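You operate a simulated robot arm through the tools that you are given. There is no shell and no other tool. Be economical: measure what you need, move in short steps, check, and stop when the job is done.

You are at the controls of a simulated two-armed robot. One attempt, no reset.

JOB
Pick up the orange rod canister from the upper shelf of the green shelf unit with one hand, pass it to the other hand and put it on the ledge under the gas panel. Set down upright: orange rod canister.

The check looks at the end state, three seconds after you hand in, the way a careful person would. Anything else that was tipped, shoved, dropped, spilled or broken makes it a failure.

ROBOT AND FRAMES
Two 7-joint arms with two-finger grippers on one trunk, on a base that drives. Base frame: it is fixed to the floor where the robot stands at the start and does not move with it; the origin is under the middle of the robot, x ahead of it, y to its left, z up. Lengths are in m, angles in rad, forces in N, time in s.
The left shoulder is at the start at [0.023, 0.16, 1.332], the right one opposite. With the tool pointing down near the work surface each hand reaches from about 0.24 to 0.72 m from the robot's upright axis, wherever it stands, measured 20 degrees to its own side. Places, roughly: ledge under the gas panel (17x62 cm) [-0.14, -0.76, 0.86]. Payload 2.45 kg a hand.
The TCP of each hand is the grasp point between the finger pads, 0.026 m short of the fingertips. In the tool frame z runs along the fingers and y along their closing line. The gripper opens to 0.096 m. The gripper's body begins 0.069 m behind the TCP.
Orientation is told as [roll, pitch, yaw] about the base's x, y, z axes, in that order, counted from this pose: with the fingers straight down and closing along the base's y, the tool's x points along the base's -x, its y along +y and its z along -z.

CONTROLS
- The arms move only by the tool jog_arm. It takes "left_rows", "right_rows" or both (then of equal length, played together; a hand with none holds still); each is a list of rows, each a list of 2 entries, a list of its own where there are three numbers: the shift along the base's x, y, z in units of 500 mm (1.0 is 500 mm), then the turn, a rotation vector about the base's x, y, z in units of 45 degrees (1.0 is 45 degrees). In form: [[[tx, ty, tz], [ax, ay, az]], ...]. A call has 1 to 10 rows; each row is the pose to reach, as a shift and turn from the pose commanded when the call began. "left_hand" and "right_hand" are, for a hand that has rows, the opening in per cent of the stroke, from 0 (shut) to 100 (fully open), set as the call begins (left out, the last holds). A call with a number of a shift or a turn outside -1 to 1 is refused whole. Each row takes 0.2 s and may step no farther than 0.05 m and 0.15 rad from the row before; otherwise, or with a gripper value out of range, the whole call is refused. Where a pose cannot be reached the arm comes as near as it can. A force on the tool above 40 N (or 10 N above the force at the start of the call, whichever is more), or a blocked arm, ends the call early, and 0.2 s more pass. Each finger halts on what it meets, pressing with about 23 N; the grip force reading is that of the motor and also rises with nothing between the fingers. The clock runs only during rows and for 0.2 s after the last one: add rows that repeat a pose to give the fingers time. It gives the time, the measured TCP pose, the force on the tool (base axes), the opening and the grip force at its end, in the units of the frame above (readings bear some noise), with the torque about the TCP (base axes, N m) and any sound that the robot's microphone picked up.
- Cameras (640 x 400 px; columns grow to the right, rows downward): "scene" is now at [0.0517, -0.0413, 1.803]; the picture's right is [-0.51, -0.86, 0.00], its down [-0.66, 0.40, -0.64] and it looks along [0.55, -0.33, -0.77] (base axes); focal length 265 px, centre (320, 200). "left" rides on the left gripper at [0.082, -0.003, -0.098] in its tool frame; the picture's right is [0.04, 1.00, 0.00], its down [-0.73, 0.03, -0.68] and it looks along [-0.68, 0.03, 0.73] (tool axes); focal length 256 px, centre (320, 200). "right" rides on the right gripper at [0.082, 0.003, -0.098] in its tool frame; the picture's right is [-0.04, 1.00, 0.00], its down [-0.73, -0.03, -0.68] and it looks along [-0.68, -0.03, 0.73] (tool axes); focal length 256 px, centre (320, 200). There is no depth. A picture from a camera that has moved, and an enlarged one, comes with that camera's place and axes in the base frame and with its lens.
- snapshot(camera): a new picture of that camera. The clock stands still meanwhile.
- raise_lower(by): slides the trunk up (or, below 0, down) by that many m; the arms and the scene camera ride with it, the base frame stays. It gives what a move gives, with no picture.
- base_move(legs): drives the robot by 1 to 6 legs, each [ahead, left, turn to the left] in m, m and rad, along the robot's own axes; the way and the turn of a leg run together, so that a leg with both is an arc; at most 1.5 m and 3.142 rad a leg. The arms and the cameras ride along, it lands a little off, and it stops where it bumps. It gives what a move gives.
- head_to(pan, tilt): turns the head with the scene camera to pan (to the left, within 2.094 rad either way) and tilt (down, from -0.506 to 1.204), counted from straight ahead of the robot. It gives what a move gives.
- inspect(camera, box): a new picture of the part [left, top, right, bottom] of that camera's present view, enlarged. The clock stands still meanwhile.
- job_done(): hands the job in; it is judged then, once.

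Go step by step. Nothing tells you exact positions but the pictures and the camera data: compare them with the known pose of the tool, close in by small moves and look again before you grip or let go. The budget is 120 turns and 92 pictures, counting those below and the enlarged ones. Unless the task says otherwise, let go and move clear before handing in, and close with one line.

The tools are called after "Call:" as name(argument=value, ...) on one line, values as JSON. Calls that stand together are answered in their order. jog_arm: Moves the arms, as the interface text tells. Its arguments: {"type":"object","properties":{"left_rows":{"type":"array"},"left_hand":{"type":"number"},"right_rows":{"type":"array"},"right_hand":{"type":"number"}},"required":[]} The other tools are called the same way: raise_lower (by) slides the trunk up or down; base_move (legs) drives the base; head_to (pan, tilt) turns the head that bears the scene camera; snapshot (camera) takes a picture; inspect (camera, box) takes an enlarged picture of a part of a camera's view; job_done () hands the job in.

At the start:

```text
time: 0.0
left_position: [0.3142, -0.0121, 1.5462]
left_tool_rot: [-0.002, 0.001, 0.0]
left_force: [-0.1, 0.1, -0.9]
left_torque: [0.04, 0.02, -0.01]
left_grip_width: 0.0961
left_grasp_force: 0.1
right_position: [0.279, -0.3579, 1.4718]
right_tool_rot: [0.0, 0.0, 0.0]
right_force: [0.5, -0.3, -0.4]
right_torque: [0.01, -0.03, 0.0]
right_grip_width: 0.0961
right_grasp_force: 0.2
trunk travel left (down, up): [-0.5, 0.067]
robot x, y, heading: [-0.0012, 0.0008, 0.0]
head pan, tilt: [-0.539, 0.88]
```

scene: 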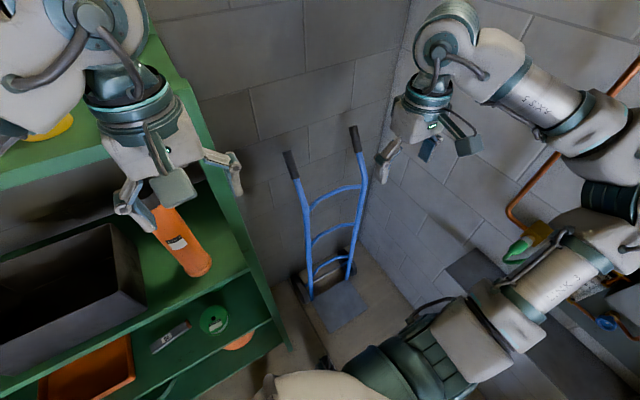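
right: 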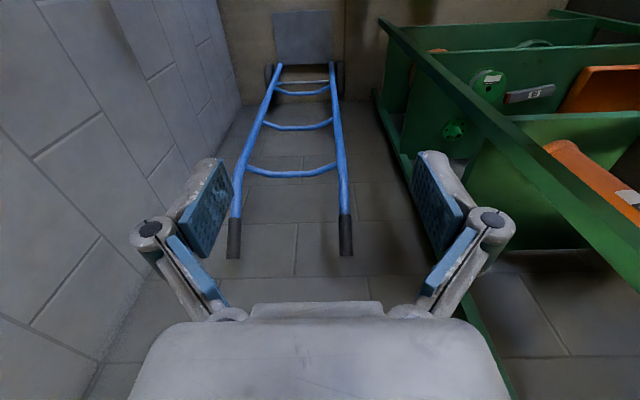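
left: 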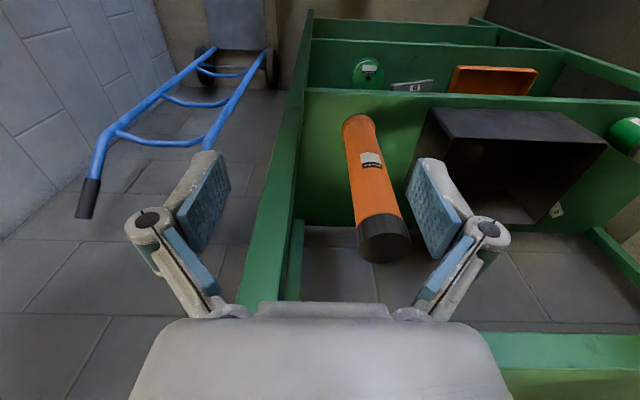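

The canister stands upright at about (0.45, 0.07), with its base near z 1.19. I'll look at the shelf and the ledge from better angles first.

Call:
head_to(pan=0.25, tilt=0.75)

Call:
snapshot(camera="scene")

Call:
head_to(pan=-1.6, tilt=0.8)

Call:
snapshot(camera="scene")

```text
time: 1.1
left_position: [0.312, -0.011, 1.5465]
left_tool_rot: [0.0, 0.0, 0.001]
left_force: [-0.4, -0.3, -0.2]
left_torque: [0.0, 0.0, 0.05]
left_grip_width: 0.0958
left_grasp_force: 0.0
right_position: [0.2766, -0.3568, 1.4711]
right_tool_rot: [-0.001, -0.001, 0.0]
right_force: [-0.7, -0.5, -0.5]
right_torque: [0.02, 0.0, 0.01]
right_grip_width: 0.0961
right_grasp_force: 0.0
trunk travel left (down, up): [-0.5, 0.067]
robot x, y, heading: [0.0021, 0.0, 0.002]
head pan, tilt: [0.25, 0.75]
```

```text
88 pictures are left
camera scene: at [0.0663, 0.0167, 1.8133], right [0.25, -0.97, 0.0], down [-0.66, -0.17, -0.73], along [0.71, 0.18, -0.68], focal length 265 px, centre (320, 200)
```

scene: 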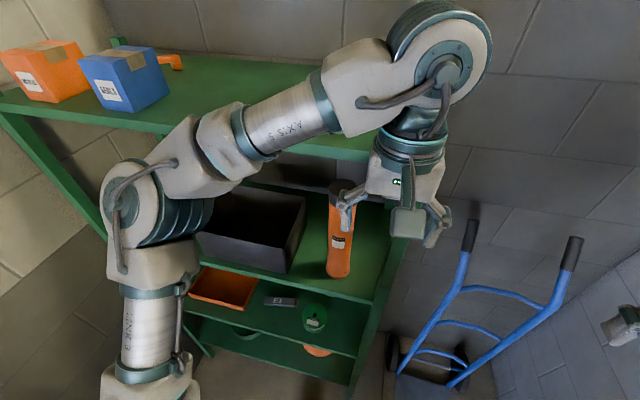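

```text
time: 3.0
left_position: [0.3121, -0.0115, 1.5461]
left_tool_rot: [0.0, 0.0, -0.001]
left_force: [0.0, 0.1, -0.3]
left_torque: [0.0, 0.04, 0.0]
left_grip_width: 0.096
left_grasp_force: 0.2
right_position: [0.277, -0.3564, 1.4721]
right_tool_rot: [0.002, 0.0, -0.002]
right_force: [1.2, 0.1, -0.5]
right_torque: [-0.02, 0.0, 0.02]
right_grip_width: 0.0958
right_grasp_force: 0.0
trunk travel left (down, up): [-0.5, 0.067]
robot x, y, heading: [-0.0006, 0.002, 0.005]
head pan, tilt: [-1.6, 0.799]
```

```text
87 pictures are left
camera scene: at [-0.0163, -0.0847, 1.8092], right [-1.0, 0.03, 0.0], down [0.02, 0.72, -0.7], along [-0.02, -0.7, -0.72], focal length 265 px, centre (320, 200)
```

scene: 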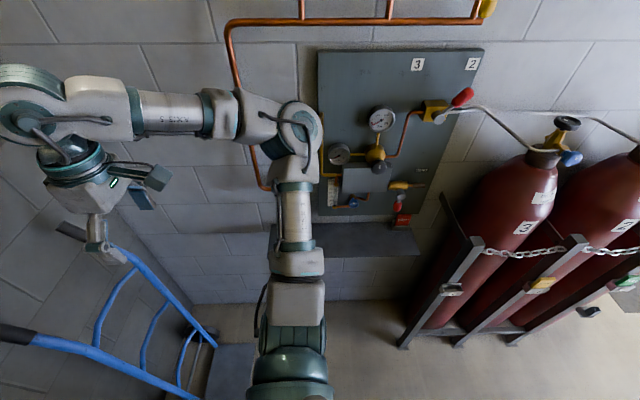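

The canister sits under a top board, so I must grip it from the front with the fingers level, which needs standoff. I'll check the space behind before backing off.

Call:
head_to(pan=2.09, tilt=0.7)

Call:
snapshot(camera="scene")

Call:
head_to(pan=-2.09, tilt=0.8)

Call:
snapshot(camera="scene")

```text
time: 6.0
left_position: [0.3122, -0.0116, 1.546]
left_tool_rot: [-0.001, 0.001, 0.001]
left_force: [0.6, -0.5, 0.5]
left_torque: [-0.02, 0.0, 0.03]
left_grip_width: 0.0958
left_grasp_force: 0.0
right_position: [0.2769, -0.3558, 1.4719]
right_tool_rot: [0.0, 0.001, 0.001]
right_force: [1.0, -0.4, 0.4]
right_torque: [0.02, -0.02, 0.05]
right_grip_width: 0.0955
right_grasp_force: 0.0
trunk travel left (down, up): [-0.5, 0.067]
robot x, y, heading: [0.0039, -0.0015, -0.004]
head pan, tilt: [2.089, 0.7]
```

```text
86 pictures are left
camera scene: at [-0.0561, 0.07, 1.8179], right [0.87, 0.5, 0.0], down [0.32, -0.56, -0.77], along [-0.38, 0.67, -0.64], focal length 265 px, centre (320, 200)
```

scene: 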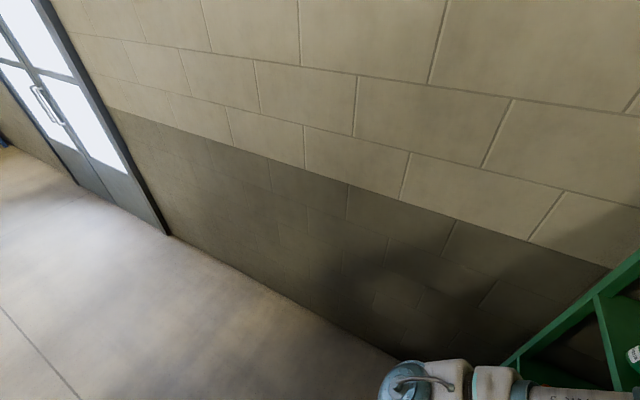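

```text
time: 9.4
left_position: [0.3122, -0.0103, 1.547]
left_tool_rot: [0.0, 0.0, 0.001]
left_force: [-0.9, 0.5, 0.2]
left_torque: [0.06, 0.01, 0.02]
left_grip_width: 0.0961
left_grasp_force: 0.1
right_position: [0.2764, -0.3566, 1.4733]
right_tool_rot: [0.002, -0.002, -0.002]
right_force: [-0.4, -0.6, 0.4]
right_torque: [0.01, -0.02, 0.0]
right_grip_width: 0.096
right_grasp_force: 0.1
trunk travel left (down, up): [-0.5, 0.067]
robot x, y, heading: [0.0018, -0.0013, -0.001]
head pan, tilt: [-2.089, 0.799]
```

```text
85 pictures are left
camera scene: at [-0.054, -0.0741, 1.8094], right [-0.87, 0.5, 0.0], down [0.35, 0.62, -0.7], along [-0.35, -0.6, -0.72], focal length 265 px, centre (320, 200)
```

scene: 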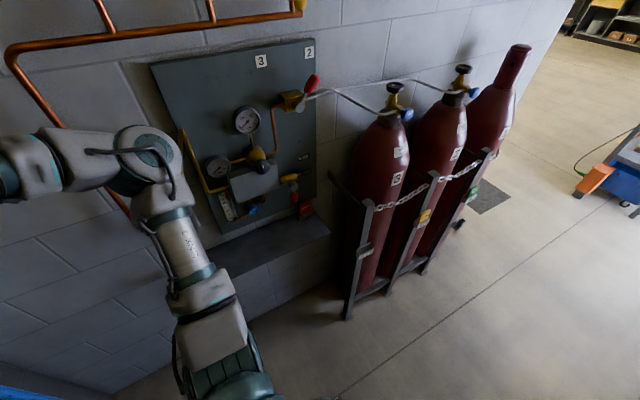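

The way behind is clear. The ledge spans about x −0.45 to 0.17, and its part at x > −0.03 lies beyond the panel and looks free. I'll back off 0.25 m.

Call:
base_move(legs=[[-0.25, 0, 0]])

Call:
head_to(pan=0.1, tilt=0.6)

Call:
jog_arm(left_rows=[[[0.03, 0.02, -0.03], [0, -0.166, 0]], [[0.06, 0.04, -0.07], [0, -0.333, 0]], [[0.1, 0.06, -0.1], [0, -0.5, 0]], [[0.13, 0.08, -0.14], [0, -0.667, 0]], [[0.17, 0.1, -0.17], [0, -0.833, 0]], [[0.2, 0.13, -0.2], [0, -1.0, 0]]])

Call:
snapshot(camera="scene")

```text
time: 11.2
left_position: [0.0666, -0.0144, 1.545]
left_tool_rot: [0.0, 0.003, -0.004]
left_force: [-0.9, -0.4, 0.3]
left_torque: [0.03, 0.01, 0.05]
left_grip_width: 0.0958
left_grasp_force: 0.0
right_position: [0.0282, -0.3563, 1.4704]
right_tool_rot: [0.001, 0.004, -0.003]
right_force: [-0.2, 0.2, -0.4]
right_torque: [0.03, 0.03, 0.01]
right_grip_width: 0.0958
right_grasp_force: 0.1
trunk travel left (down, up): [-0.5, 0.067]
robot x, y, heading: [-0.2535, 0.0022, -0.004]
head pan, tilt: [-2.089, 0.799]
```

```text
time: 13.3
left_position: [0.0571, -0.0102, 1.5475]
left_tool_rot: [-0.003, 0.0, -0.003]
left_force: [-0.5, 0.3, 0.1]
left_torque: [-0.01, -0.02, 0.02]
left_grip_width: 0.096
left_grasp_force: 0.0
right_position: [0.0217, -0.3544, 1.4723]
right_tool_rot: [-0.001, -0.002, -0.004]
right_force: [-0.6, 0.5, 0.0]
right_torque: [-0.02, -0.01, -0.01]
right_grip_width: 0.0958
right_grasp_force: 0.0
trunk travel left (down, up): [-0.5, 0.067]
robot x, y, heading: [-0.2509, 0.0001, -0.006]
head pan, tilt: [0.099, 0.6]
```

```text
time: 14.7
left_position: [0.1579, 0.056, 1.4457]
left_tool_rot: [-0.001, -0.79, -0.002]
left_force: [-0.3, 0.1, 0.2]
left_torque: [-0.01, 0.01, 0.0]
left_grip_width: 0.0961
left_grasp_force: 0.1
right_position: [0.0224, -0.3537, 1.4741]
right_tool_rot: [-0.003, -0.001, -0.004]
right_force: [0.0, 0.2, -0.3]
right_torque: [0.01, -0.01, 0.0]
right_grip_width: 0.0961
right_grasp_force: 0.0
trunk travel left (down, up): [-0.5, 0.067]
robot x, y, heading: [-0.2567, 0.0009, -0.001]
head pan, tilt: [0.099, 0.6]
```

```text
84 pictures are left
camera scene: at [-0.1771, 0.0079, 1.8261], right [0.1, -1.0, 0.0], down [-0.56, -0.05, -0.82], along [0.82, 0.08, -0.57], focal length 265 px, centre (320, 200)
```

scene: 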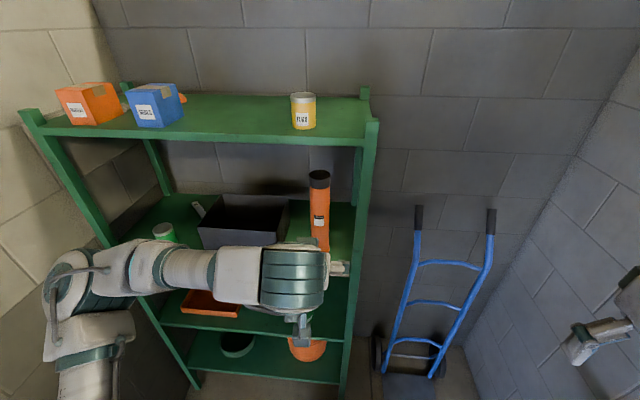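

The arm is halfway round and clear of everything. I'll turn it the remaining 45° to level and look again.

Call:
jog_arm(left_rows=[[[0, 0, 0], [0, -0.166, 0]], [[0, 0, -0.02], [0, -0.333, 0]], [[0, 0, -0.03], [0, -0.5, 0]], [[0, 0, -0.05], [0, -0.667, 0]], [[0, 0, -0.06], [0, -0.833, 0]], [[0, 0, -0.08], [0, -1.0, 0]]])

Call:
snapshot(camera="scene")

Call:
snapshot(camera="left")

```text
time: 16.1
left_position: [0.1578, 0.0533, 1.4086]
left_tool_rot: [2.116, -1.564, -2.12]
left_force: [0.2, 0.4, -0.3]
left_torque: [-0.03, -0.01, -0.02]
left_grip_width: 0.0962
left_grasp_force: 0.1
right_position: [0.0215, -0.355, 1.4724]
right_tool_rot: [0.0, -0.001, -0.003]
right_force: [-1.6, 0.2, 0.7]
right_torque: [-0.01, 0.01, 0.01]
right_grip_width: 0.0963
right_grasp_force: 0.1
trunk travel left (down, up): [-0.5, 0.067]
robot x, y, heading: [-0.2544, 0.0012, -0.002]
head pan, tilt: [0.099, 0.6]
```

```text
83 pictures are left
camera scene: at [-0.1775, 0.0054, 1.8261], right [0.1, -1.0, 0.0], down [-0.56, -0.05, -0.82], along [0.82, 0.08, -0.57], focal length 265 px, centre (320, 200)
```

scene: 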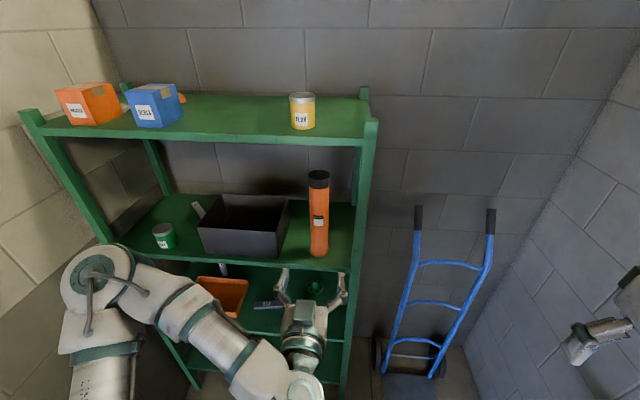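

```text
82 pictures are left
camera left: at [0.0599, 0.0516, 1.3254], right [0.0, 1.0, -0.04], down [-0.68, 0.03, 0.73], along [0.73, 0.02, 0.68], focal length 256 px, centre (320, 200)
```

left: 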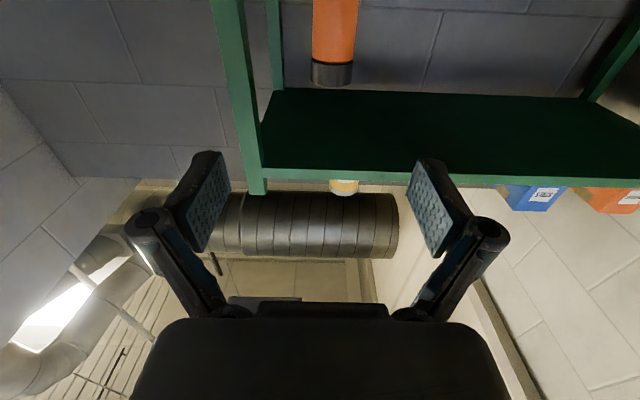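

The hand is level and the canister's y is about 0.07. Its depth and height are still uncertain, so I'll move closer and triangulate again.

Call:
jog_arm(left_rows=[[[0.08, 0.01, -0.05], [0, 0, 0]], [[0.16, 0.03, -0.1], [0, 0, 0]], [[0.22, 0.036, -0.12], [0, 0, 0]], [[0.22, 0.036, -0.12], [0, 0, 0]]])

Call:
snapshot(camera="scene")

Call:
snapshot(camera="left")

```text
time: 17.1
left_position: [0.2669, 0.0717, 1.3474]
left_tool_rot: [1.904, -1.566, -1.908]
left_force: [-1.0, -0.8, 0.1]
left_torque: [0.0, -0.02, 0.02]
left_grip_width: 0.0959
left_grasp_force: 0.2
right_position: [0.0204, -0.3566, 1.474]
right_tool_rot: [0.001, -0.002, -0.004]
right_force: [-1.0, 0.5, 0.3]
right_torque: [0.01, 0.02, 0.01]
right_grip_width: 0.0961
right_grasp_force: 0.0
trunk travel left (down, up): [-0.5, 0.067]
robot x, y, heading: [-0.2526, 0.002, -0.003]
head pan, tilt: [0.099, 0.6]
```

```text
81 pictures are left
camera scene: at [-0.1787, 0.0052, 1.8262], right [0.1, -1.0, 0.0], down [-0.56, -0.05, -0.82], along [0.82, 0.08, -0.57], focal length 265 px, centre (320, 200)
```

scene: 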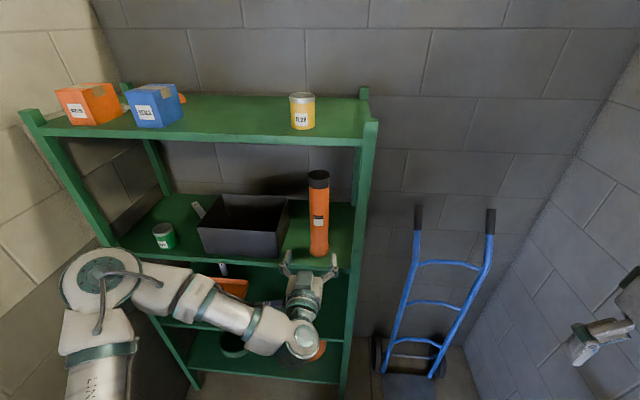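

```text
80 pictures are left
camera left: at [0.1686, 0.0702, 1.2644], right [0.0, 1.0, -0.03], down [-0.68, 0.03, 0.73], along [0.73, 0.02, 0.68], focal length 256 px, centre (320, 200)
```

left: 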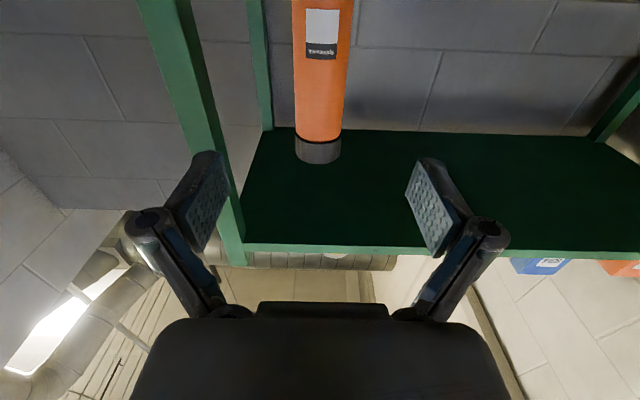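

Triangulation puts the top at z ≈ 1.457, the axis at about (0.477, 0.071) and the diameter near 6 cm. I'll approach to just short of it and check the alignment.

Call:
jog_arm(left_rows=[[[0.08, 0, -0.02], [0, 0, 0]], [[0.16, 0, -0.04], [0, 0, 0]], [[0.24, 0, -0.05], [0, 0, 0]], [[0.24, 0, -0.05], [0, 0, 0]]])

Call:
snapshot(camera="left")

Call:
inspect(camera="scene", box=[220, 130, 420, 330])

```text
time: 18.1
left_position: [0.388, 0.0739, 1.3231]
left_tool_rot: [1.896, -1.567, -1.898]
left_force: [0.8, -0.3, 0.1]
left_torque: [0.03, 0.02, -0.03]
left_grip_width: 0.0961
left_grasp_force: 0.1
right_position: [0.0195, -0.3549, 1.4736]
right_tool_rot: [-0.002, -0.002, -0.005]
right_force: [-0.7, -0.5, 0.6]
right_torque: [0.0, -0.02, 0.0]
right_grip_width: 0.0961
right_grasp_force: 0.1
trunk travel left (down, up): [-0.5, 0.067]
robot x, y, heading: [-0.2506, 0.0018, -0.003]
head pan, tilt: [0.099, 0.6]
```

```text
79 pictures are left
camera left: at [0.2886, 0.0708, 1.241], right [0.0, 1.0, -0.04], down [-0.68, 0.03, 0.73], along [0.73, 0.02, 0.68], focal length 256 px, centre (320, 200)
```

left: 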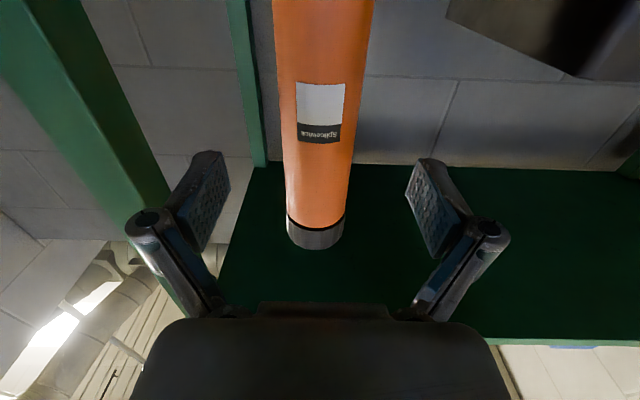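

```text
2.00 times, centred on (320, 230) of scene
camera zoom: at [-0.1769, 0.0047, 1.8261], right [0.1, -1.0, 0.0], down [-0.56, -0.05, -0.82], along [0.82, 0.08, -0.57], focal length 529 px, centre (320, 140)
```

zoom: 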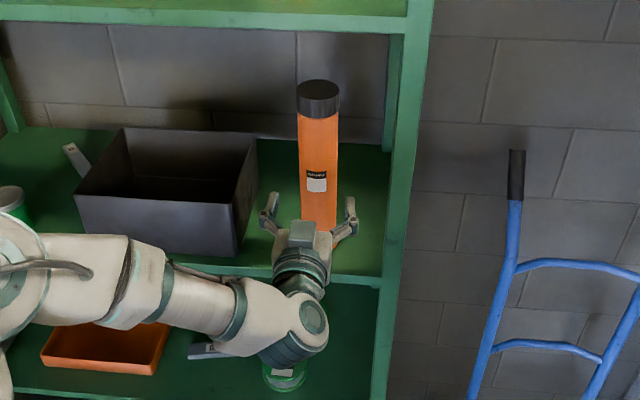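

The canister is centred between the pads and clear of the post. I'll move 0.089 m further in.

Call:
jog_arm(left_rows=[[[0.06, 0, 0], [0, 0, 0]], [[0.12, -0.002, 0], [0, 0, 0]], [[0.178, -0.004, 0], [0, 0, 0]], [[0.178, -0.004, 0], [0, 0, 0]]])

Call:
snapshot(camera="left")

Call:
inspect(camera="scene", box=[220, 130, 420, 330])

```text
time: 19.1
left_position: [0.4761, 0.071, 1.3217]
left_tool_rot: [1.864, -1.568, -1.864]
left_force: [-0.5, -0.4, 0.8]
left_torque: [-0.01, 0.01, 0.01]
left_grip_width: 0.0961
left_grasp_force: 0.0
right_position: [0.0197, -0.3547, 1.4733]
right_tool_rot: [0.0, -0.002, -0.003]
right_force: [-0.1, 0.4, -0.6]
right_torque: [-0.02, -0.02, 0.01]
right_grip_width: 0.0961
right_grasp_force: 0.0
trunk travel left (down, up): [-0.5, 0.067]
robot x, y, heading: [-0.2508, -0.0015, -0.005]
head pan, tilt: [0.099, 0.6]
```

```text
77 pictures are left
camera left: at [0.3783, 0.0689, 1.2408], right [0.0, 1.0, -0.04], down [-0.68, 0.03, 0.73], along [0.73, 0.02, 0.68], focal length 256 px, centre (320, 200)
```

left: 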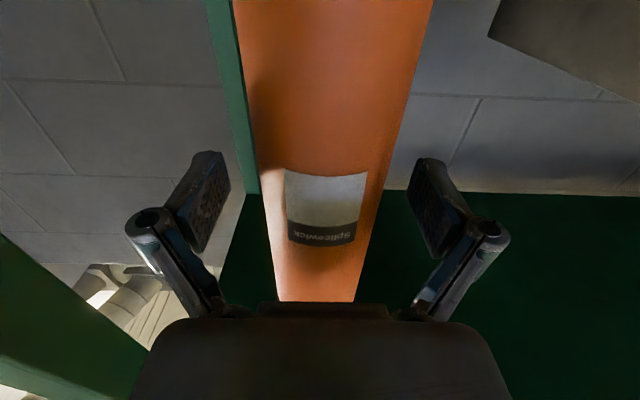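

```text
2.00 times, centred on (320, 230) of scene
camera zoom: at [-0.1767, 0.0051, 1.8261], right [0.1, -1.0, 0.0], down [-0.56, -0.05, -0.82], along [0.82, 0.08, -0.57], focal length 529 px, centre (320, 140)
```

zoom: 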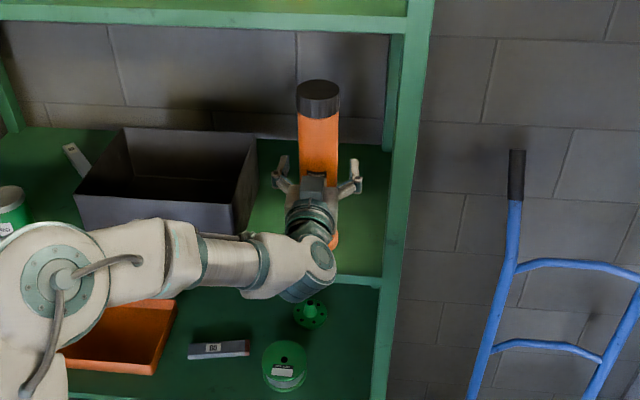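

The canister's edges straddle the TCP at the expected width. I'll close the gripper.

Call:
jog_arm(left_rows=[[[0, 0, 0], [0, 0, 0]], [[0, 0, 0], [0, 0, 0]], [[0, 0, 0], [0, 0, 0]], [[0, 0, 0], [0, 0, 0]], [[0, 0, 0], [0, 0, 0]]], left_hand=0)

Call:
jog_arm(left_rows=[[[0, 0, 0.03], [0, 0, 0]], [[0, 0, 0.06], [0, 0, 0]], [[0, 0, 0.06], [0, 0, 0]]])

Call:
inspect(camera="scene", box=[220, 130, 420, 330])

```text
time: 20.3
left_position: [0.4765, 0.0718, 1.3222]
left_tool_rot: [1.999, -1.567, -2.002]
left_force: [0.7, 1.5, 2.0]
left_torque: [-0.03, -0.13, 0.02]
left_grip_width: 0.0583
left_grasp_force: 22.1
right_position: [0.0208, -0.3533, 1.4739]
right_tool_rot: [-0.001, -0.001, -0.004]
right_force: [-0.6, 0.0, -1.5]
right_torque: [0.01, -0.02, 0.02]
right_grip_width: 0.096
right_grasp_force: 0.0
trunk travel left (down, up): [-0.5, 0.067]
robot x, y, heading: [-0.2522, 0.0032, -0.003]
head pan, tilt: [0.099, 0.6]
```

```text
time: 21.1
left_position: [0.478, 0.0716, 1.3523]
left_tool_rot: [1.554, -1.567, -1.558]
left_force: [0.7, -0.1, -5.5]
left_torque: [-0.03, 0.03, -0.01]
left_grip_width: 0.0584
left_grasp_force: 23.0
right_position: [0.0219, -0.3545, 1.4734]
right_tool_rot: [0.0, -0.002, -0.002]
right_force: [-1.1, -0.2, -0.1]
right_torque: [-0.02, 0.0, -0.02]
right_grip_width: 0.0959
right_grasp_force: 0.0
trunk travel left (down, up): [-0.5, 0.067]
robot x, y, heading: [-0.2524, -0.0009, 0.0]
head pan, tilt: [0.099, 0.6]
```

```text
2.00 times, centred on (320, 230) of scene
camera zoom: at [-0.175, 0.0062, 1.8259], right [0.1, -1.0, 0.0], down [-0.57, -0.05, -0.82], along [0.82, 0.08, -0.57], focal length 529 px, centre (320, 140)
```

zoom: 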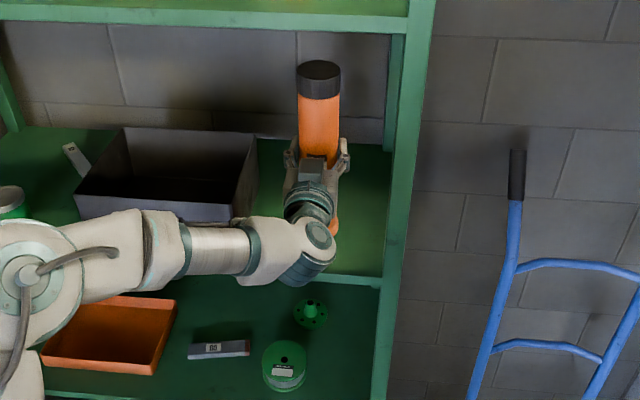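

The canister is held with about 5.5 N of weight and negligible torque. I'll back the base straight out of the shelf.

Call:
base_move(legs=[[-0.35, 0, 0]])

Call:
snapshot(camera="scene")

```text
time: 23.4
left_position: [0.1302, 0.0737, 1.3503]
left_tool_rot: [1.183, -1.566, -1.186]
left_force: [0.9, 0.4, -5.6]
left_torque: [-0.03, 0.02, -0.06]
left_grip_width: 0.0587
left_grasp_force: 23.5
right_position: [-0.3245, -0.3529, 1.4723]
right_tool_rot: [-0.001, 0.002, -0.003]
right_force: [0.3, 0.3, -0.4]
right_torque: [0.0, 0.02, -0.01]
right_grip_width: 0.0959
right_grasp_force: 0.0
trunk travel left (down, up): [-0.5, 0.067]
robot x, y, heading: [-0.6029, 0.0012, -0.004]
head pan, tilt: [0.099, 0.6]
```

```text
74 pictures are left
camera scene: at [-0.5206, 0.0072, 1.8257], right [0.1, -1.0, 0.0], down [-0.57, -0.05, -0.82], along [0.82, 0.08, -0.57], focal length 265 px, centre (320, 200)
```

scene: 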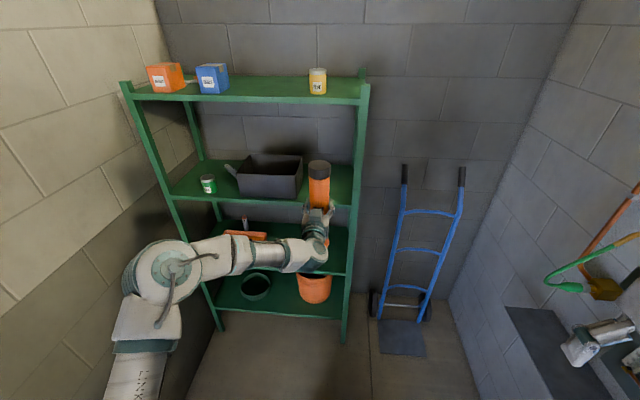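

Clear of the shelf. I'll bring the canister nearer the body and lower, where the right hand can take its cap from above.

Call:
jog_arm(left_rows=[[[-0.08, -0.03, -0.04], [0, 0, 0]], [[-0.16, -0.06, -0.08], [0, 0, 0]], [[-0.24, -0.09, -0.12], [0, 0, 0]], [[-0.32, -0.12, -0.16], [0, 0, 0]], [[-0.4, -0.15, -0.2], [0, 0, 0]], [[-0.46, -0.18, -0.24], [0, 0, 0]], [[-0.46, -0.18, -0.24], [0, 0, 0]]])

Call:
head_to(pan=0.0, tilt=0.85)

Call:
snapshot(camera="scene")

Call:
snapshot(camera="right")

```text
time: 25.0
left_position: [-0.1067, -0.0147, 1.2334]
left_tool_rot: [2.328, -1.566, -2.328]
left_force: [0.4, 0.2, -5.5]
left_torque: [0.0, 0.06, -0.01]
left_grip_width: 0.0585
left_grasp_force: 23.0
right_position: [-0.3321, -0.3539, 1.4747]
right_tool_rot: [-0.001, -0.006, -0.004]
right_force: [-0.2, -0.2, -0.9]
right_torque: [-0.06, 0.02, 0.03]
right_grip_width: 0.0962
right_grasp_force: 0.0
trunk travel left (down, up): [-0.5, 0.067]
robot x, y, heading: [-0.6038, 0.0016, -0.002]
head pan, tilt: [0.099, 0.6]
```

```text
time: 25.7
left_position: [-0.1052, -0.0156, 1.2328]
left_tool_rot: [2.285, -1.567, -2.287]
left_force: [1.1, 0.3, -5.6]
left_torque: [-0.01, 0.05, -0.02]
left_grip_width: 0.0587
left_grasp_force: 22.7
right_position: [-0.3321, -0.3529, 1.4747]
right_tool_rot: [0.0, -0.005, -0.004]
right_force: [0.1, 0.4, 0.0]
right_torque: [0.0, -0.01, -0.04]
right_grip_width: 0.0962
right_grasp_force: 0.0
trunk travel left (down, up): [-0.5, 0.067]
robot x, y, heading: [-0.6028, 0.004, -0.002]
head pan, tilt: [0.0, 0.85]
```

```text
73 pictures are left
camera scene: at [-0.5367, -0.0031, 1.8052], right [0.0, -1.0, 0.0], down [-0.75, 0.0, -0.66], along [0.66, 0.0, -0.75], focal length 265 px, centre (320, 200)
```

scene: 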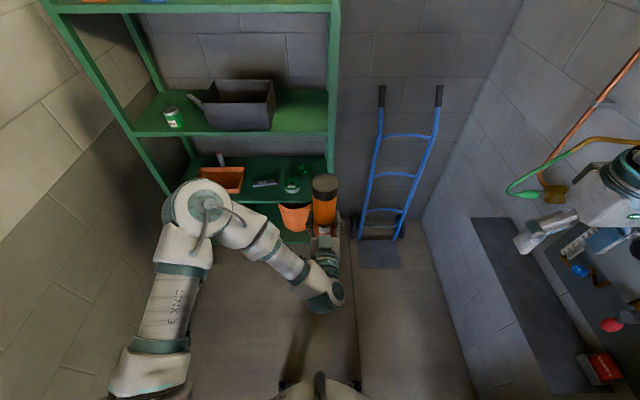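

```text
72 pictures are left
camera right: at [-0.4154, -0.3498, 1.5728], right [0.04, 1.0, 0.0], down [0.73, -0.03, 0.68], along [0.68, -0.03, -0.73], focal length 256 px, centre (320, 200)
```

right: 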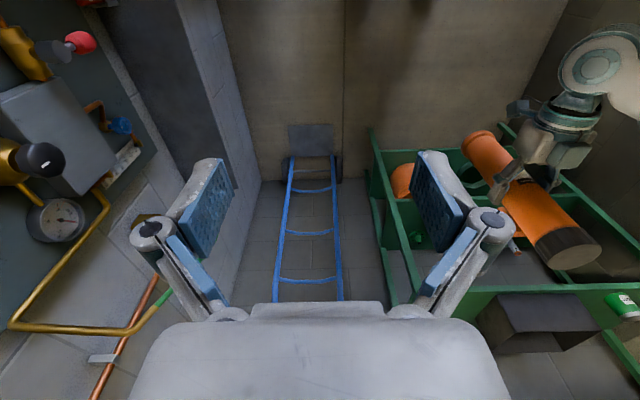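

The canister is in handover position at about (−0.106, −0.015), top near z 1.37. I'll bring the right hand above it and near it, staying high.

Call:
jog_arm(right_rows=[[[0.06, 0.07, 0], [0, 0, 0]], [[0.12, 0.14, 0], [0, 0, 0]], [[0.18, 0.21, 0], [0, 0, 0]], [[0.24, 0.28, 0], [0, 0, 0]], [[0.3, 0.35, 0], [0, 0, 0]], [[0.36, 0.42, 0], [0, 0, 0]], [[0.42, 0.49, 0], [0, 0, 0]], [[0.45, 0.56, 0], [0, 0, 0]], [[0.45, 0.56, 0], [0, 0, 0]]])

Call:
snapshot(camera="scene")

Call:
snapshot(camera="right")

```text
time: 27.7
left_position: [-0.1038, -0.0125, 1.2322]
left_tool_rot: [2.169, -1.567, -2.171]
left_force: [-0.6, -0.8, -4.8]
left_torque: [0.01, 0.04, -0.02]
left_grip_width: 0.0585
left_grasp_force: 23.0
right_position: [-0.1634, -0.1629, 1.4395]
right_tool_rot: [-0.002, -0.001, -0.004]
right_force: [0.1, -0.9, 0.1]
right_torque: [-0.01, -0.03, 0.0]
right_grip_width: 0.096
right_grasp_force: 0.0
right hand out of reach, approached as far as the arm can: row 6, 7, 8, 9
trunk travel left (down, up): [-0.5, 0.067]
robot x, y, heading: [-0.6018, 0.0021, -0.003]
head pan, tilt: [0.0, 0.85]
```

```text
71 pictures are left
camera scene: at [-0.5317, 0.0012, 1.8049], right [0.0, -1.0, 0.0], down [-0.76, 0.0, -0.66], along [0.66, 0.0, -0.76], focal length 265 px, centre (320, 200)
```

scene: 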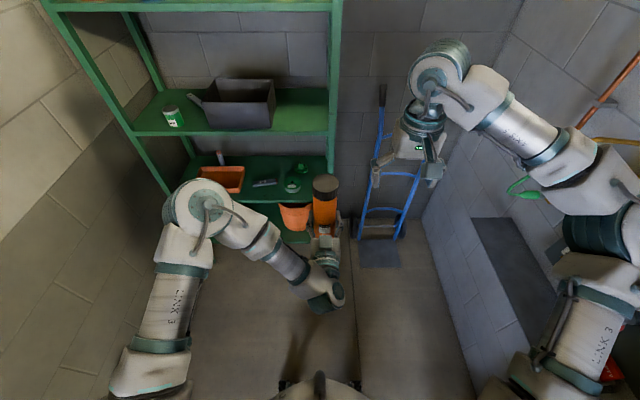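

```text
70 pictures are left
camera right: at [-0.246, -0.1594, 1.5385], right [0.04, 1.0, 0.0], down [0.73, -0.03, 0.68], along [0.68, -0.03, -0.73], focal length 256 px, centre (320, 200)
```

right: 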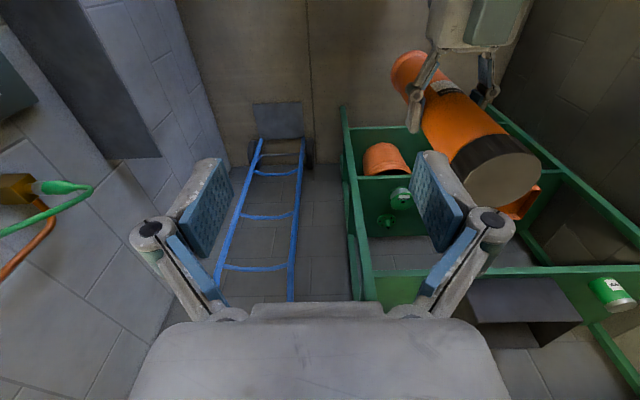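

The right hand hits its reach limit at this height, so I'll lower the canister and shift it toward the right arm.

Call:
jog_arm(left_rows=[[[-0.01, -0.02, -0.08], [0, 0, 0]], [[-0.02, -0.04, -0.16], [0, 0, 0]], [[-0.04, -0.06, -0.24], [0, 0, 0]], [[-0.06, -0.09, -0.31], [0, 0, 0]], [[-0.08, -0.12, -0.38], [0, 0, 0]], [[-0.08, -0.12, -0.38], [0, 0, 0]]])

Call:
jog_arm(right_rows=[[[0, 0, -0.05], [0, 0, 0]], [[0, 0, -0.05], [0, 0, 0]]])

Call:
snapshot(camera="scene")

```text
time: 29.1
left_position: [-0.1466, -0.0773, 1.0442]
left_tool_rot: [2.433, -1.564, -2.434]
left_force: [-0.1, -0.1, -5.2]
left_torque: [-0.05, 0.02, 0.01]
left_grip_width: 0.0585
left_grasp_force: 22.8
right_position: [-0.1661, -0.1629, 1.4415]
right_tool_rot: [-0.002, -0.003, -0.002]
right_force: [0.2, -0.1, -0.1]
right_torque: [-0.01, 0.04, 0.03]
right_grip_width: 0.096
right_grasp_force: 0.2
trunk travel left (down, up): [-0.5, 0.067]
robot x, y, heading: [-0.6029, -0.0007, -0.007]
head pan, tilt: [0.0, 0.85]
```

```text
time: 29.7
left_position: [-0.147, -0.0777, 1.044]
left_tool_rot: [2.272, -1.565, -2.273]
left_force: [-0.8, -0.2, -5.8]
left_torque: [0.02, 0.03, -0.01]
left_grip_width: 0.0584
left_grasp_force: 23.1
right_position: [-0.1647, -0.1659, 1.4161]
right_tool_rot: [-0.001, -0.003, -0.003]
right_force: [-0.2, -0.1, -0.2]
right_torque: [0.04, 0.0, -0.03]
right_grip_width: 0.0959
right_grasp_force: 0.0
trunk travel left (down, up): [-0.5, 0.067]
robot x, y, heading: [-0.6039, 0.0011, -0.008]
head pan, tilt: [0.0, 0.85]
```

```text
69 pictures are left
camera scene: at [-0.5348, -0.0027, 1.8051], right [0.0, -1.0, 0.0], down [-0.75, 0.0, -0.66], along [0.66, 0.0, -0.75], focal length 265 px, centre (320, 200)
```

scene: 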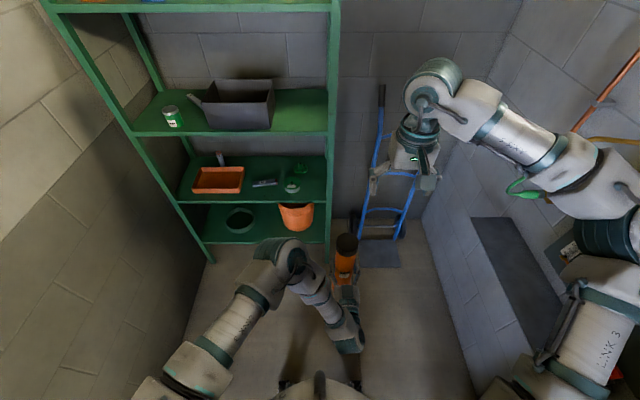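

The canister's top should now be at about z 1.18. I'll lower the right hand to z ≈ 1.29 and slide it over the axis.

Call:
jog_arm(right_rows=[[[0, 0, -0.09], [0, 0, 0]], [[0.01, 0.03, -0.17], [0, 0, 0]], [[0.02, 0.09, -0.24], [0, 0, 0]], [[0.034, 0.14, -0.26], [0, 0, 0]], [[0.034, 0.175, -0.26], [0, 0, 0]], [[0.034, 0.175, -0.26], [0, 0, 0]]])

Call:
snapshot(camera="scene")

Call:
snapshot(camera="right")

```text
time: 31.1
left_position: [-0.1474, -0.0791, 1.044]
left_tool_rot: [2.085, -1.566, -2.086]
left_force: [0.4, 2.2, -4.7]
left_torque: [-0.03, 0.0, 0.0]
left_grip_width: 0.0585
left_grasp_force: 22.8
right_position: [-0.1539, -0.1202, 1.2944]
right_tool_rot: [0.0, -0.003, -0.003]
right_force: [-0.6, -0.1, -0.7]
right_torque: [-0.01, 0.0, 0.02]
right_grip_width: 0.096
right_grasp_force: 0.1
right hand out of reach, approached as far as the arm can: row 4, 5, 6
trunk travel left (down, up): [-0.5, 0.067]
robot x, y, heading: [-0.6025, 0.0038, -0.004]
head pan, tilt: [0.0, 0.85]
```

```text
68 pictures are left
camera scene: at [-0.5337, -0.0036, 1.805], right [0.0, -1.0, 0.0], down [-0.75, 0.0, -0.66], along [0.66, 0.0, -0.75], focal length 265 px, centre (320, 200)
```

scene: 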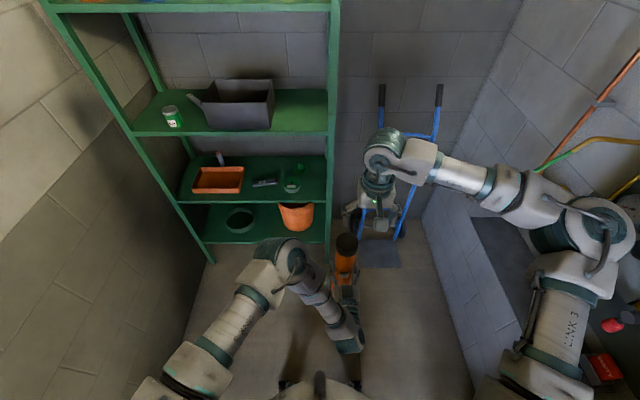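

```text
67 pictures are left
camera right: at [-0.2361, -0.1179, 1.3927], right [0.04, 1.0, 0.0], down [0.73, -0.03, 0.68], along [0.68, -0.03, -0.73], focal length 256 px, centre (320, 200)
```

right: 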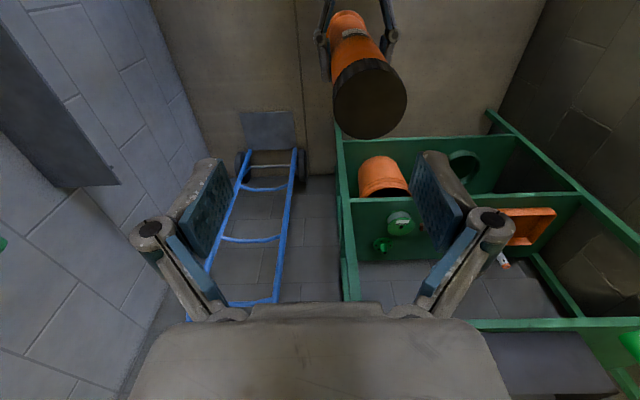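

I'll bring the canister closer to the right hand instead, turning the left hand 45° to the right as it comes.

Call:
jog_arm(left_rows=[[[-0.01, -0.025, 0], [0, 0, -0.167]], [[-0.02, -0.05, 0], [0, 0, -0.333]], [[-0.035, -0.075, 0], [0, 0, -0.5]], [[-0.05, -0.1, 0], [0, 0, -0.667]], [[-0.06, -0.125, 0], [0, 0, -0.833]], [[-0.07, -0.15, 0], [0, 0, -1.0]], [[-0.07, -0.15, 0], [0, 0, -1.0]]])

Call:
snapshot(camera="scene")

Call:
snapshot(camera="right")

```text
time: 32.7
left_position: [-0.1408, -0.0899, 1.1638]
left_tool_rot: [0.163, -1.465, -0.558]
left_force: [0.1, -0.2, -5.6]
left_torque: [0.03, 0.02, 0.01]
left_grip_width: 0.0583
left_grasp_force: 23.1
left hand out of reach, approached as far as the arm can: row 1, 2, 3, 4, 5, 6, 7
right_position: [-0.1569, -0.1205, 1.2955]
right_tool_rot: [0.0, -0.004, -0.004]
right_force: [0.7, -0.2, 0.3]
right_torque: [0.03, 0.01, 0.0]
right_grip_width: 0.096
right_grasp_force: 0.1
trunk travel left (down, up): [-0.5, 0.067]
robot x, y, heading: [-0.6063, -0.0023, -0.003]
head pan, tilt: [0.0, 0.85]
```

```text
66 pictures are left
camera scene: at [-0.5377, -0.0019, 1.8052], right [0.0, -1.0, 0.0], down [-0.75, 0.0, -0.66], along [0.66, 0.0, -0.75], focal length 265 px, centre (320, 200)
```

scene: 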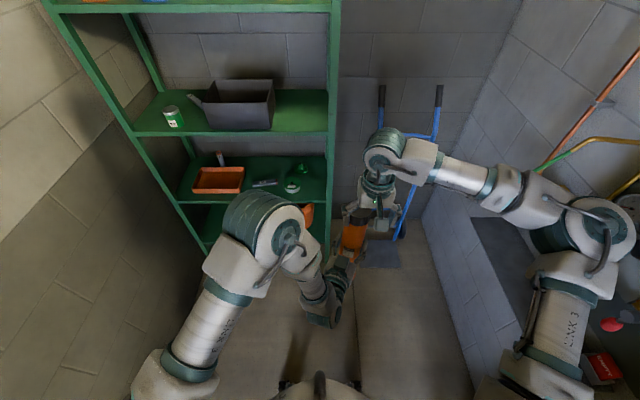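

```text
65 pictures are left
camera right: at [-0.239, -0.1171, 1.3938], right [0.04, 1.0, 0.0], down [0.73, -0.03, 0.68], along [0.68, -0.03, -0.73], focal length 256 px, centre (320, 200)
```

right: 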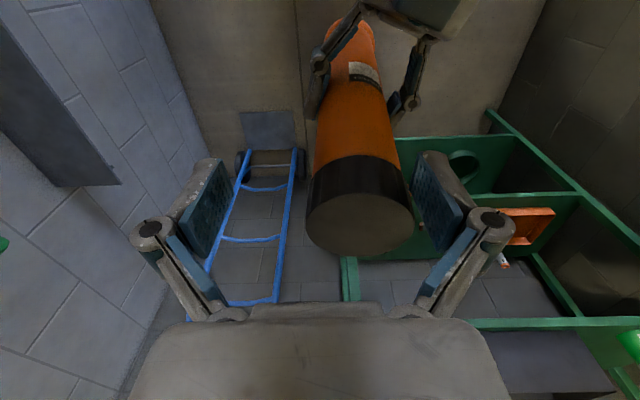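

The left arm can't hold that yaw and rose until the cap reached between the right fingers, with no contact force. I'll withdraw it straight down, level it and hold it lower, where the right arm reaches further.

Call:
jog_arm(left_rows=[[[-0.007, 0.004, -0.08], [0, 0, 0]], [[-0.014, 0.01, -0.16], [0, 0, 0]], [[-0.014, 0.015, -0.22], [-0.016, -0.042, 0.168]], [[-0.014, 0.02, -0.28], [-0.032, -0.085, 0.337]], [[-0.014, 0.026, -0.328], [-0.048, -0.127, 0.505]], [[-0.014, 0.026, -0.328], [-0.048, -0.127, 0.505]]])

Call:
snapshot(camera="right")

```text
time: 34.1
left_position: [-0.1485, -0.0807, 1.0105]
left_tool_rot: [0.196, -1.566, -0.188]
left_force: [0.2, 0.3, -5.8]
left_torque: [-0.02, 0.04, 0.02]
left_grip_width: 0.0583
left_grasp_force: 23.8
left hand out of reach, approached as far as the arm can: row 1, 2, 3, 4, 5, 6
right_position: [-0.1558, -0.1195, 1.2956]
right_tool_rot: [-0.002, -0.005, -0.004]
right_force: [-0.7, -0.1, -0.5]
right_torque: [0.02, -0.01, 0.01]
right_grip_width: 0.0964
right_grasp_force: 0.1
trunk travel left (down, up): [-0.5, 0.067]
robot x, y, heading: [-0.6056, 0.0021, -0.003]
head pan, tilt: [0.0, 0.85]
```

```text
64 pictures are left
camera right: at [-0.2376, -0.1168, 1.3936], right [0.04, 1.0, 0.0], down [0.73, -0.03, 0.68], along [0.68, -0.03, -0.73], focal length 256 px, centre (320, 200)
```

right: 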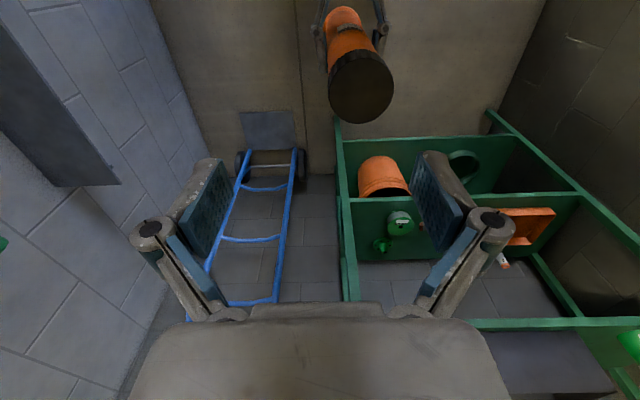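

The canister is level again, top near z 1.146 at about (−0.148, −0.081). I'll lower the right hand to z 1.23 and centre it.

Call:
jog_arm(right_rows=[[[0, 0, -0.07], [0, 0, 0]], [[0.007, 0.03, -0.13], [0, 0, 0]], [[0.014, 0.078, -0.13], [0, 0, 0]], [[0.014, 0.078, -0.13], [0, 0, 0]]])

Call:
snapshot(camera="right")

Call:
snapshot(camera="scene")

```text
time: 35.1
left_position: [-0.1477, -0.0818, 1.01]
left_tool_rot: [0.129, -1.565, -0.123]
left_force: [0.2, 1.0, -5.7]
left_torque: [-0.03, 0.05, 0.0]
left_grip_width: 0.0583
left_grasp_force: 23.3
right_position: [-0.1619, -0.1113, 1.2316]
right_tool_rot: [0.001, -0.005, -0.002]
right_force: [0.4, -0.1, 0.4]
right_torque: [-0.01, 0.02, 0.0]
right_grip_width: 0.0962
right_grasp_force: 0.1
right hand out of reach, approached as far as the arm can: row 2, 3, 4
trunk travel left (down, up): [-0.5, 0.067]
robot x, y, heading: [-0.6011, 0.0035, -0.002]
head pan, tilt: [0.0, 0.85]
```

```text
63 pictures are left
camera right: at [-0.2436, -0.1077, 1.3299], right [0.04, 1.0, 0.0], down [0.73, -0.03, 0.68], along [0.68, -0.03, -0.73], focal length 256 px, centre (320, 200)
```

right: 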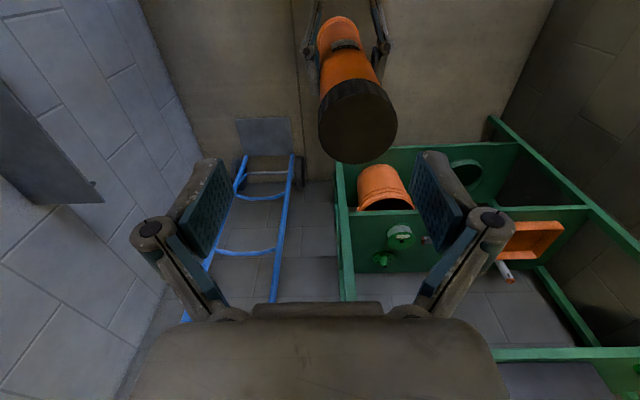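

```text
62 pictures are left
camera scene: at [-0.5356, -0.0021, 1.8051], right [0.0, -1.0, 0.0], down [-0.75, 0.0, -0.66], along [0.66, 0.0, -0.75], focal length 265 px, centre (320, 200)
```

scene: 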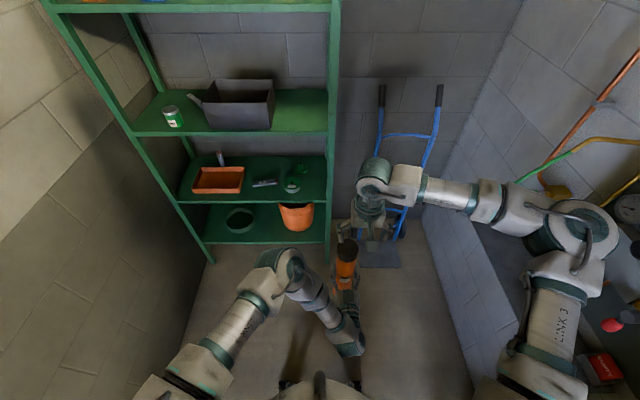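

The right hand stops 3 cm short. I'll shift the canister slightly under it.

Call:
jog_arm(left_rows=[[[-0.014, -0.03, 0], [0, 0, 0]], [[-0.028, -0.06, 0], [0, 0, 0]], [[-0.028, -0.06, 0], [0, 0, 0]]])

Call:
snapshot(camera="right")

```text
time: 35.9
left_position: [-0.1577, -0.0974, 1.0197]
left_tool_rot: [0.085, -1.567, -0.079]
left_force: [0.5, 0.3, -5.8]
left_torque: [-0.02, 0.01, -0.02]
left_grip_width: 0.0585
left_grasp_force: 23.4
left hand out of reach, approached as far as the arm can: row 1, 2, 3
right_position: [-0.1599, -0.1109, 1.2311]
right_tool_rot: [0.0, -0.002, -0.002]
right_force: [-0.1, 0.0, -0.3]
right_torque: [-0.01, -0.01, 0.01]
right_grip_width: 0.0959
right_grasp_force: 0.0
trunk travel left (down, up): [-0.5, 0.067]
robot x, y, heading: [-0.6052, 0.0046, -0.001]
head pan, tilt: [0.0, 0.85]
```

```text
61 pictures are left
camera right: at [-0.2426, -0.1077, 1.3296], right [0.04, 1.0, 0.0], down [0.73, -0.03, 0.68], along [0.68, -0.03, -0.73], focal length 256 px, centre (320, 200)
```

right: 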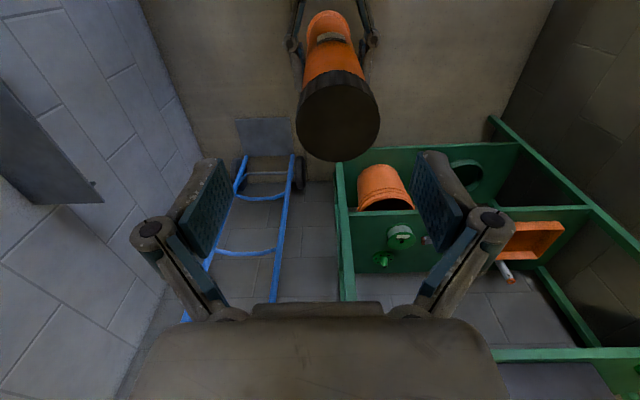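

The cap centre checks out at (−0.158, −0.098, 1.155). I'll lower the right hand a little while nudging it +y.

Call:
jog_arm(right_rows=[[[0.0, 0.014, -0.03], [0, 0, 0]], [[0.004, 0.028, -0.05], [0, 0, 0]], [[0.004, 0.028, -0.05], [0, 0, 0]]])

Call:
snapshot(camera="right")

```text
time: 36.7
left_position: [-0.1578, -0.0976, 1.0207]
left_tool_rot: [0.152, -1.566, -0.15]
left_force: [-0.5, 0.6, -5.1]
left_torque: [0.0, 0.01, 0.01]
left_grip_width: 0.0585
left_grasp_force: 22.7
right_position: [-0.1637, -0.1101, 1.2079]
right_tool_rot: [0.001, -0.005, -0.003]
right_force: [-0.3, -0.1, 0.0]
right_torque: [-0.02, -0.02, 0.0]
right_grip_width: 0.0959
right_grasp_force: 0.1
right hand out of reach, approached as far as the arm can: row 1, 2, 3
trunk travel left (down, up): [-0.5, 0.067]
robot x, y, heading: [-0.6065, -0.0007, -0.003]
head pan, tilt: [0.0, 0.85]
```

```text
60 pictures are left
camera right: at [-0.2464, -0.1077, 1.306], right [0.04, 1.0, 0.0], down [0.73, -0.03, 0.68], along [0.68, -0.03, -0.73], focal length 256 px, centre (320, 200)
```

right: 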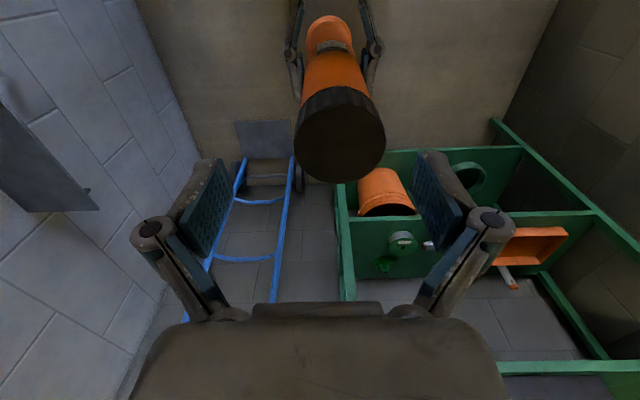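

Still short in y, probably a wrist limit. I'll try yawing the right hand 0.45 rad to the left, which doesn't matter for a round cap.

Call:
jog_arm(right_rows=[[[0.0, 0.005, 0], [0, 0, 0.19]], [[0.005, 0.015, 0], [0, 0, 0.38]], [[0.01, 0.025, 0], [0, 0, 0.57]], [[0.01, 0.025, 0], [0, 0, 0.57]]])

Call:
snapshot(camera="right")

```text
time: 37.7
left_position: [-0.1567, -0.0979, 1.0206]
left_tool_rot: [0.148, -1.565, -0.142]
left_force: [0.6, -0.2, -5.3]
left_torque: [0.0, 0.02, 0.03]
left_grip_width: 0.0584
left_grasp_force: 23.2
right_position: [-0.1648, -0.1098, 1.2085]
right_tool_rot: [0.001, -0.007, 0.446]
right_force: [0.0, 0.2, -0.4]
right_torque: [0.0, -0.04, -0.01]
right_grip_width: 0.0961
right_grasp_force: 0.0
right hand out of reach, approached as far as the arm can: row 2, 3, 4
trunk travel left (down, up): [-0.5, 0.067]
robot x, y, heading: [-0.6052, 0.0012, -0.004]
head pan, tilt: [0.0, 0.85]
```

```text
59 pictures are left
camera right: at [-0.2408, -0.1426, 1.3067], right [-0.39, 0.92, 0.0], down [0.67, 0.29, 0.68], along [0.63, 0.27, -0.73], focal length 256 px, centre (320, 200)
```

right: 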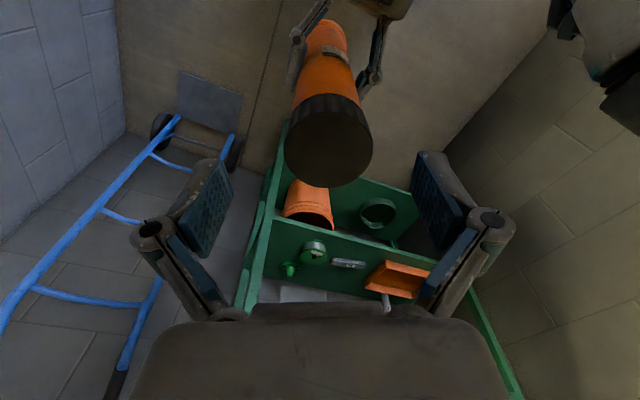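

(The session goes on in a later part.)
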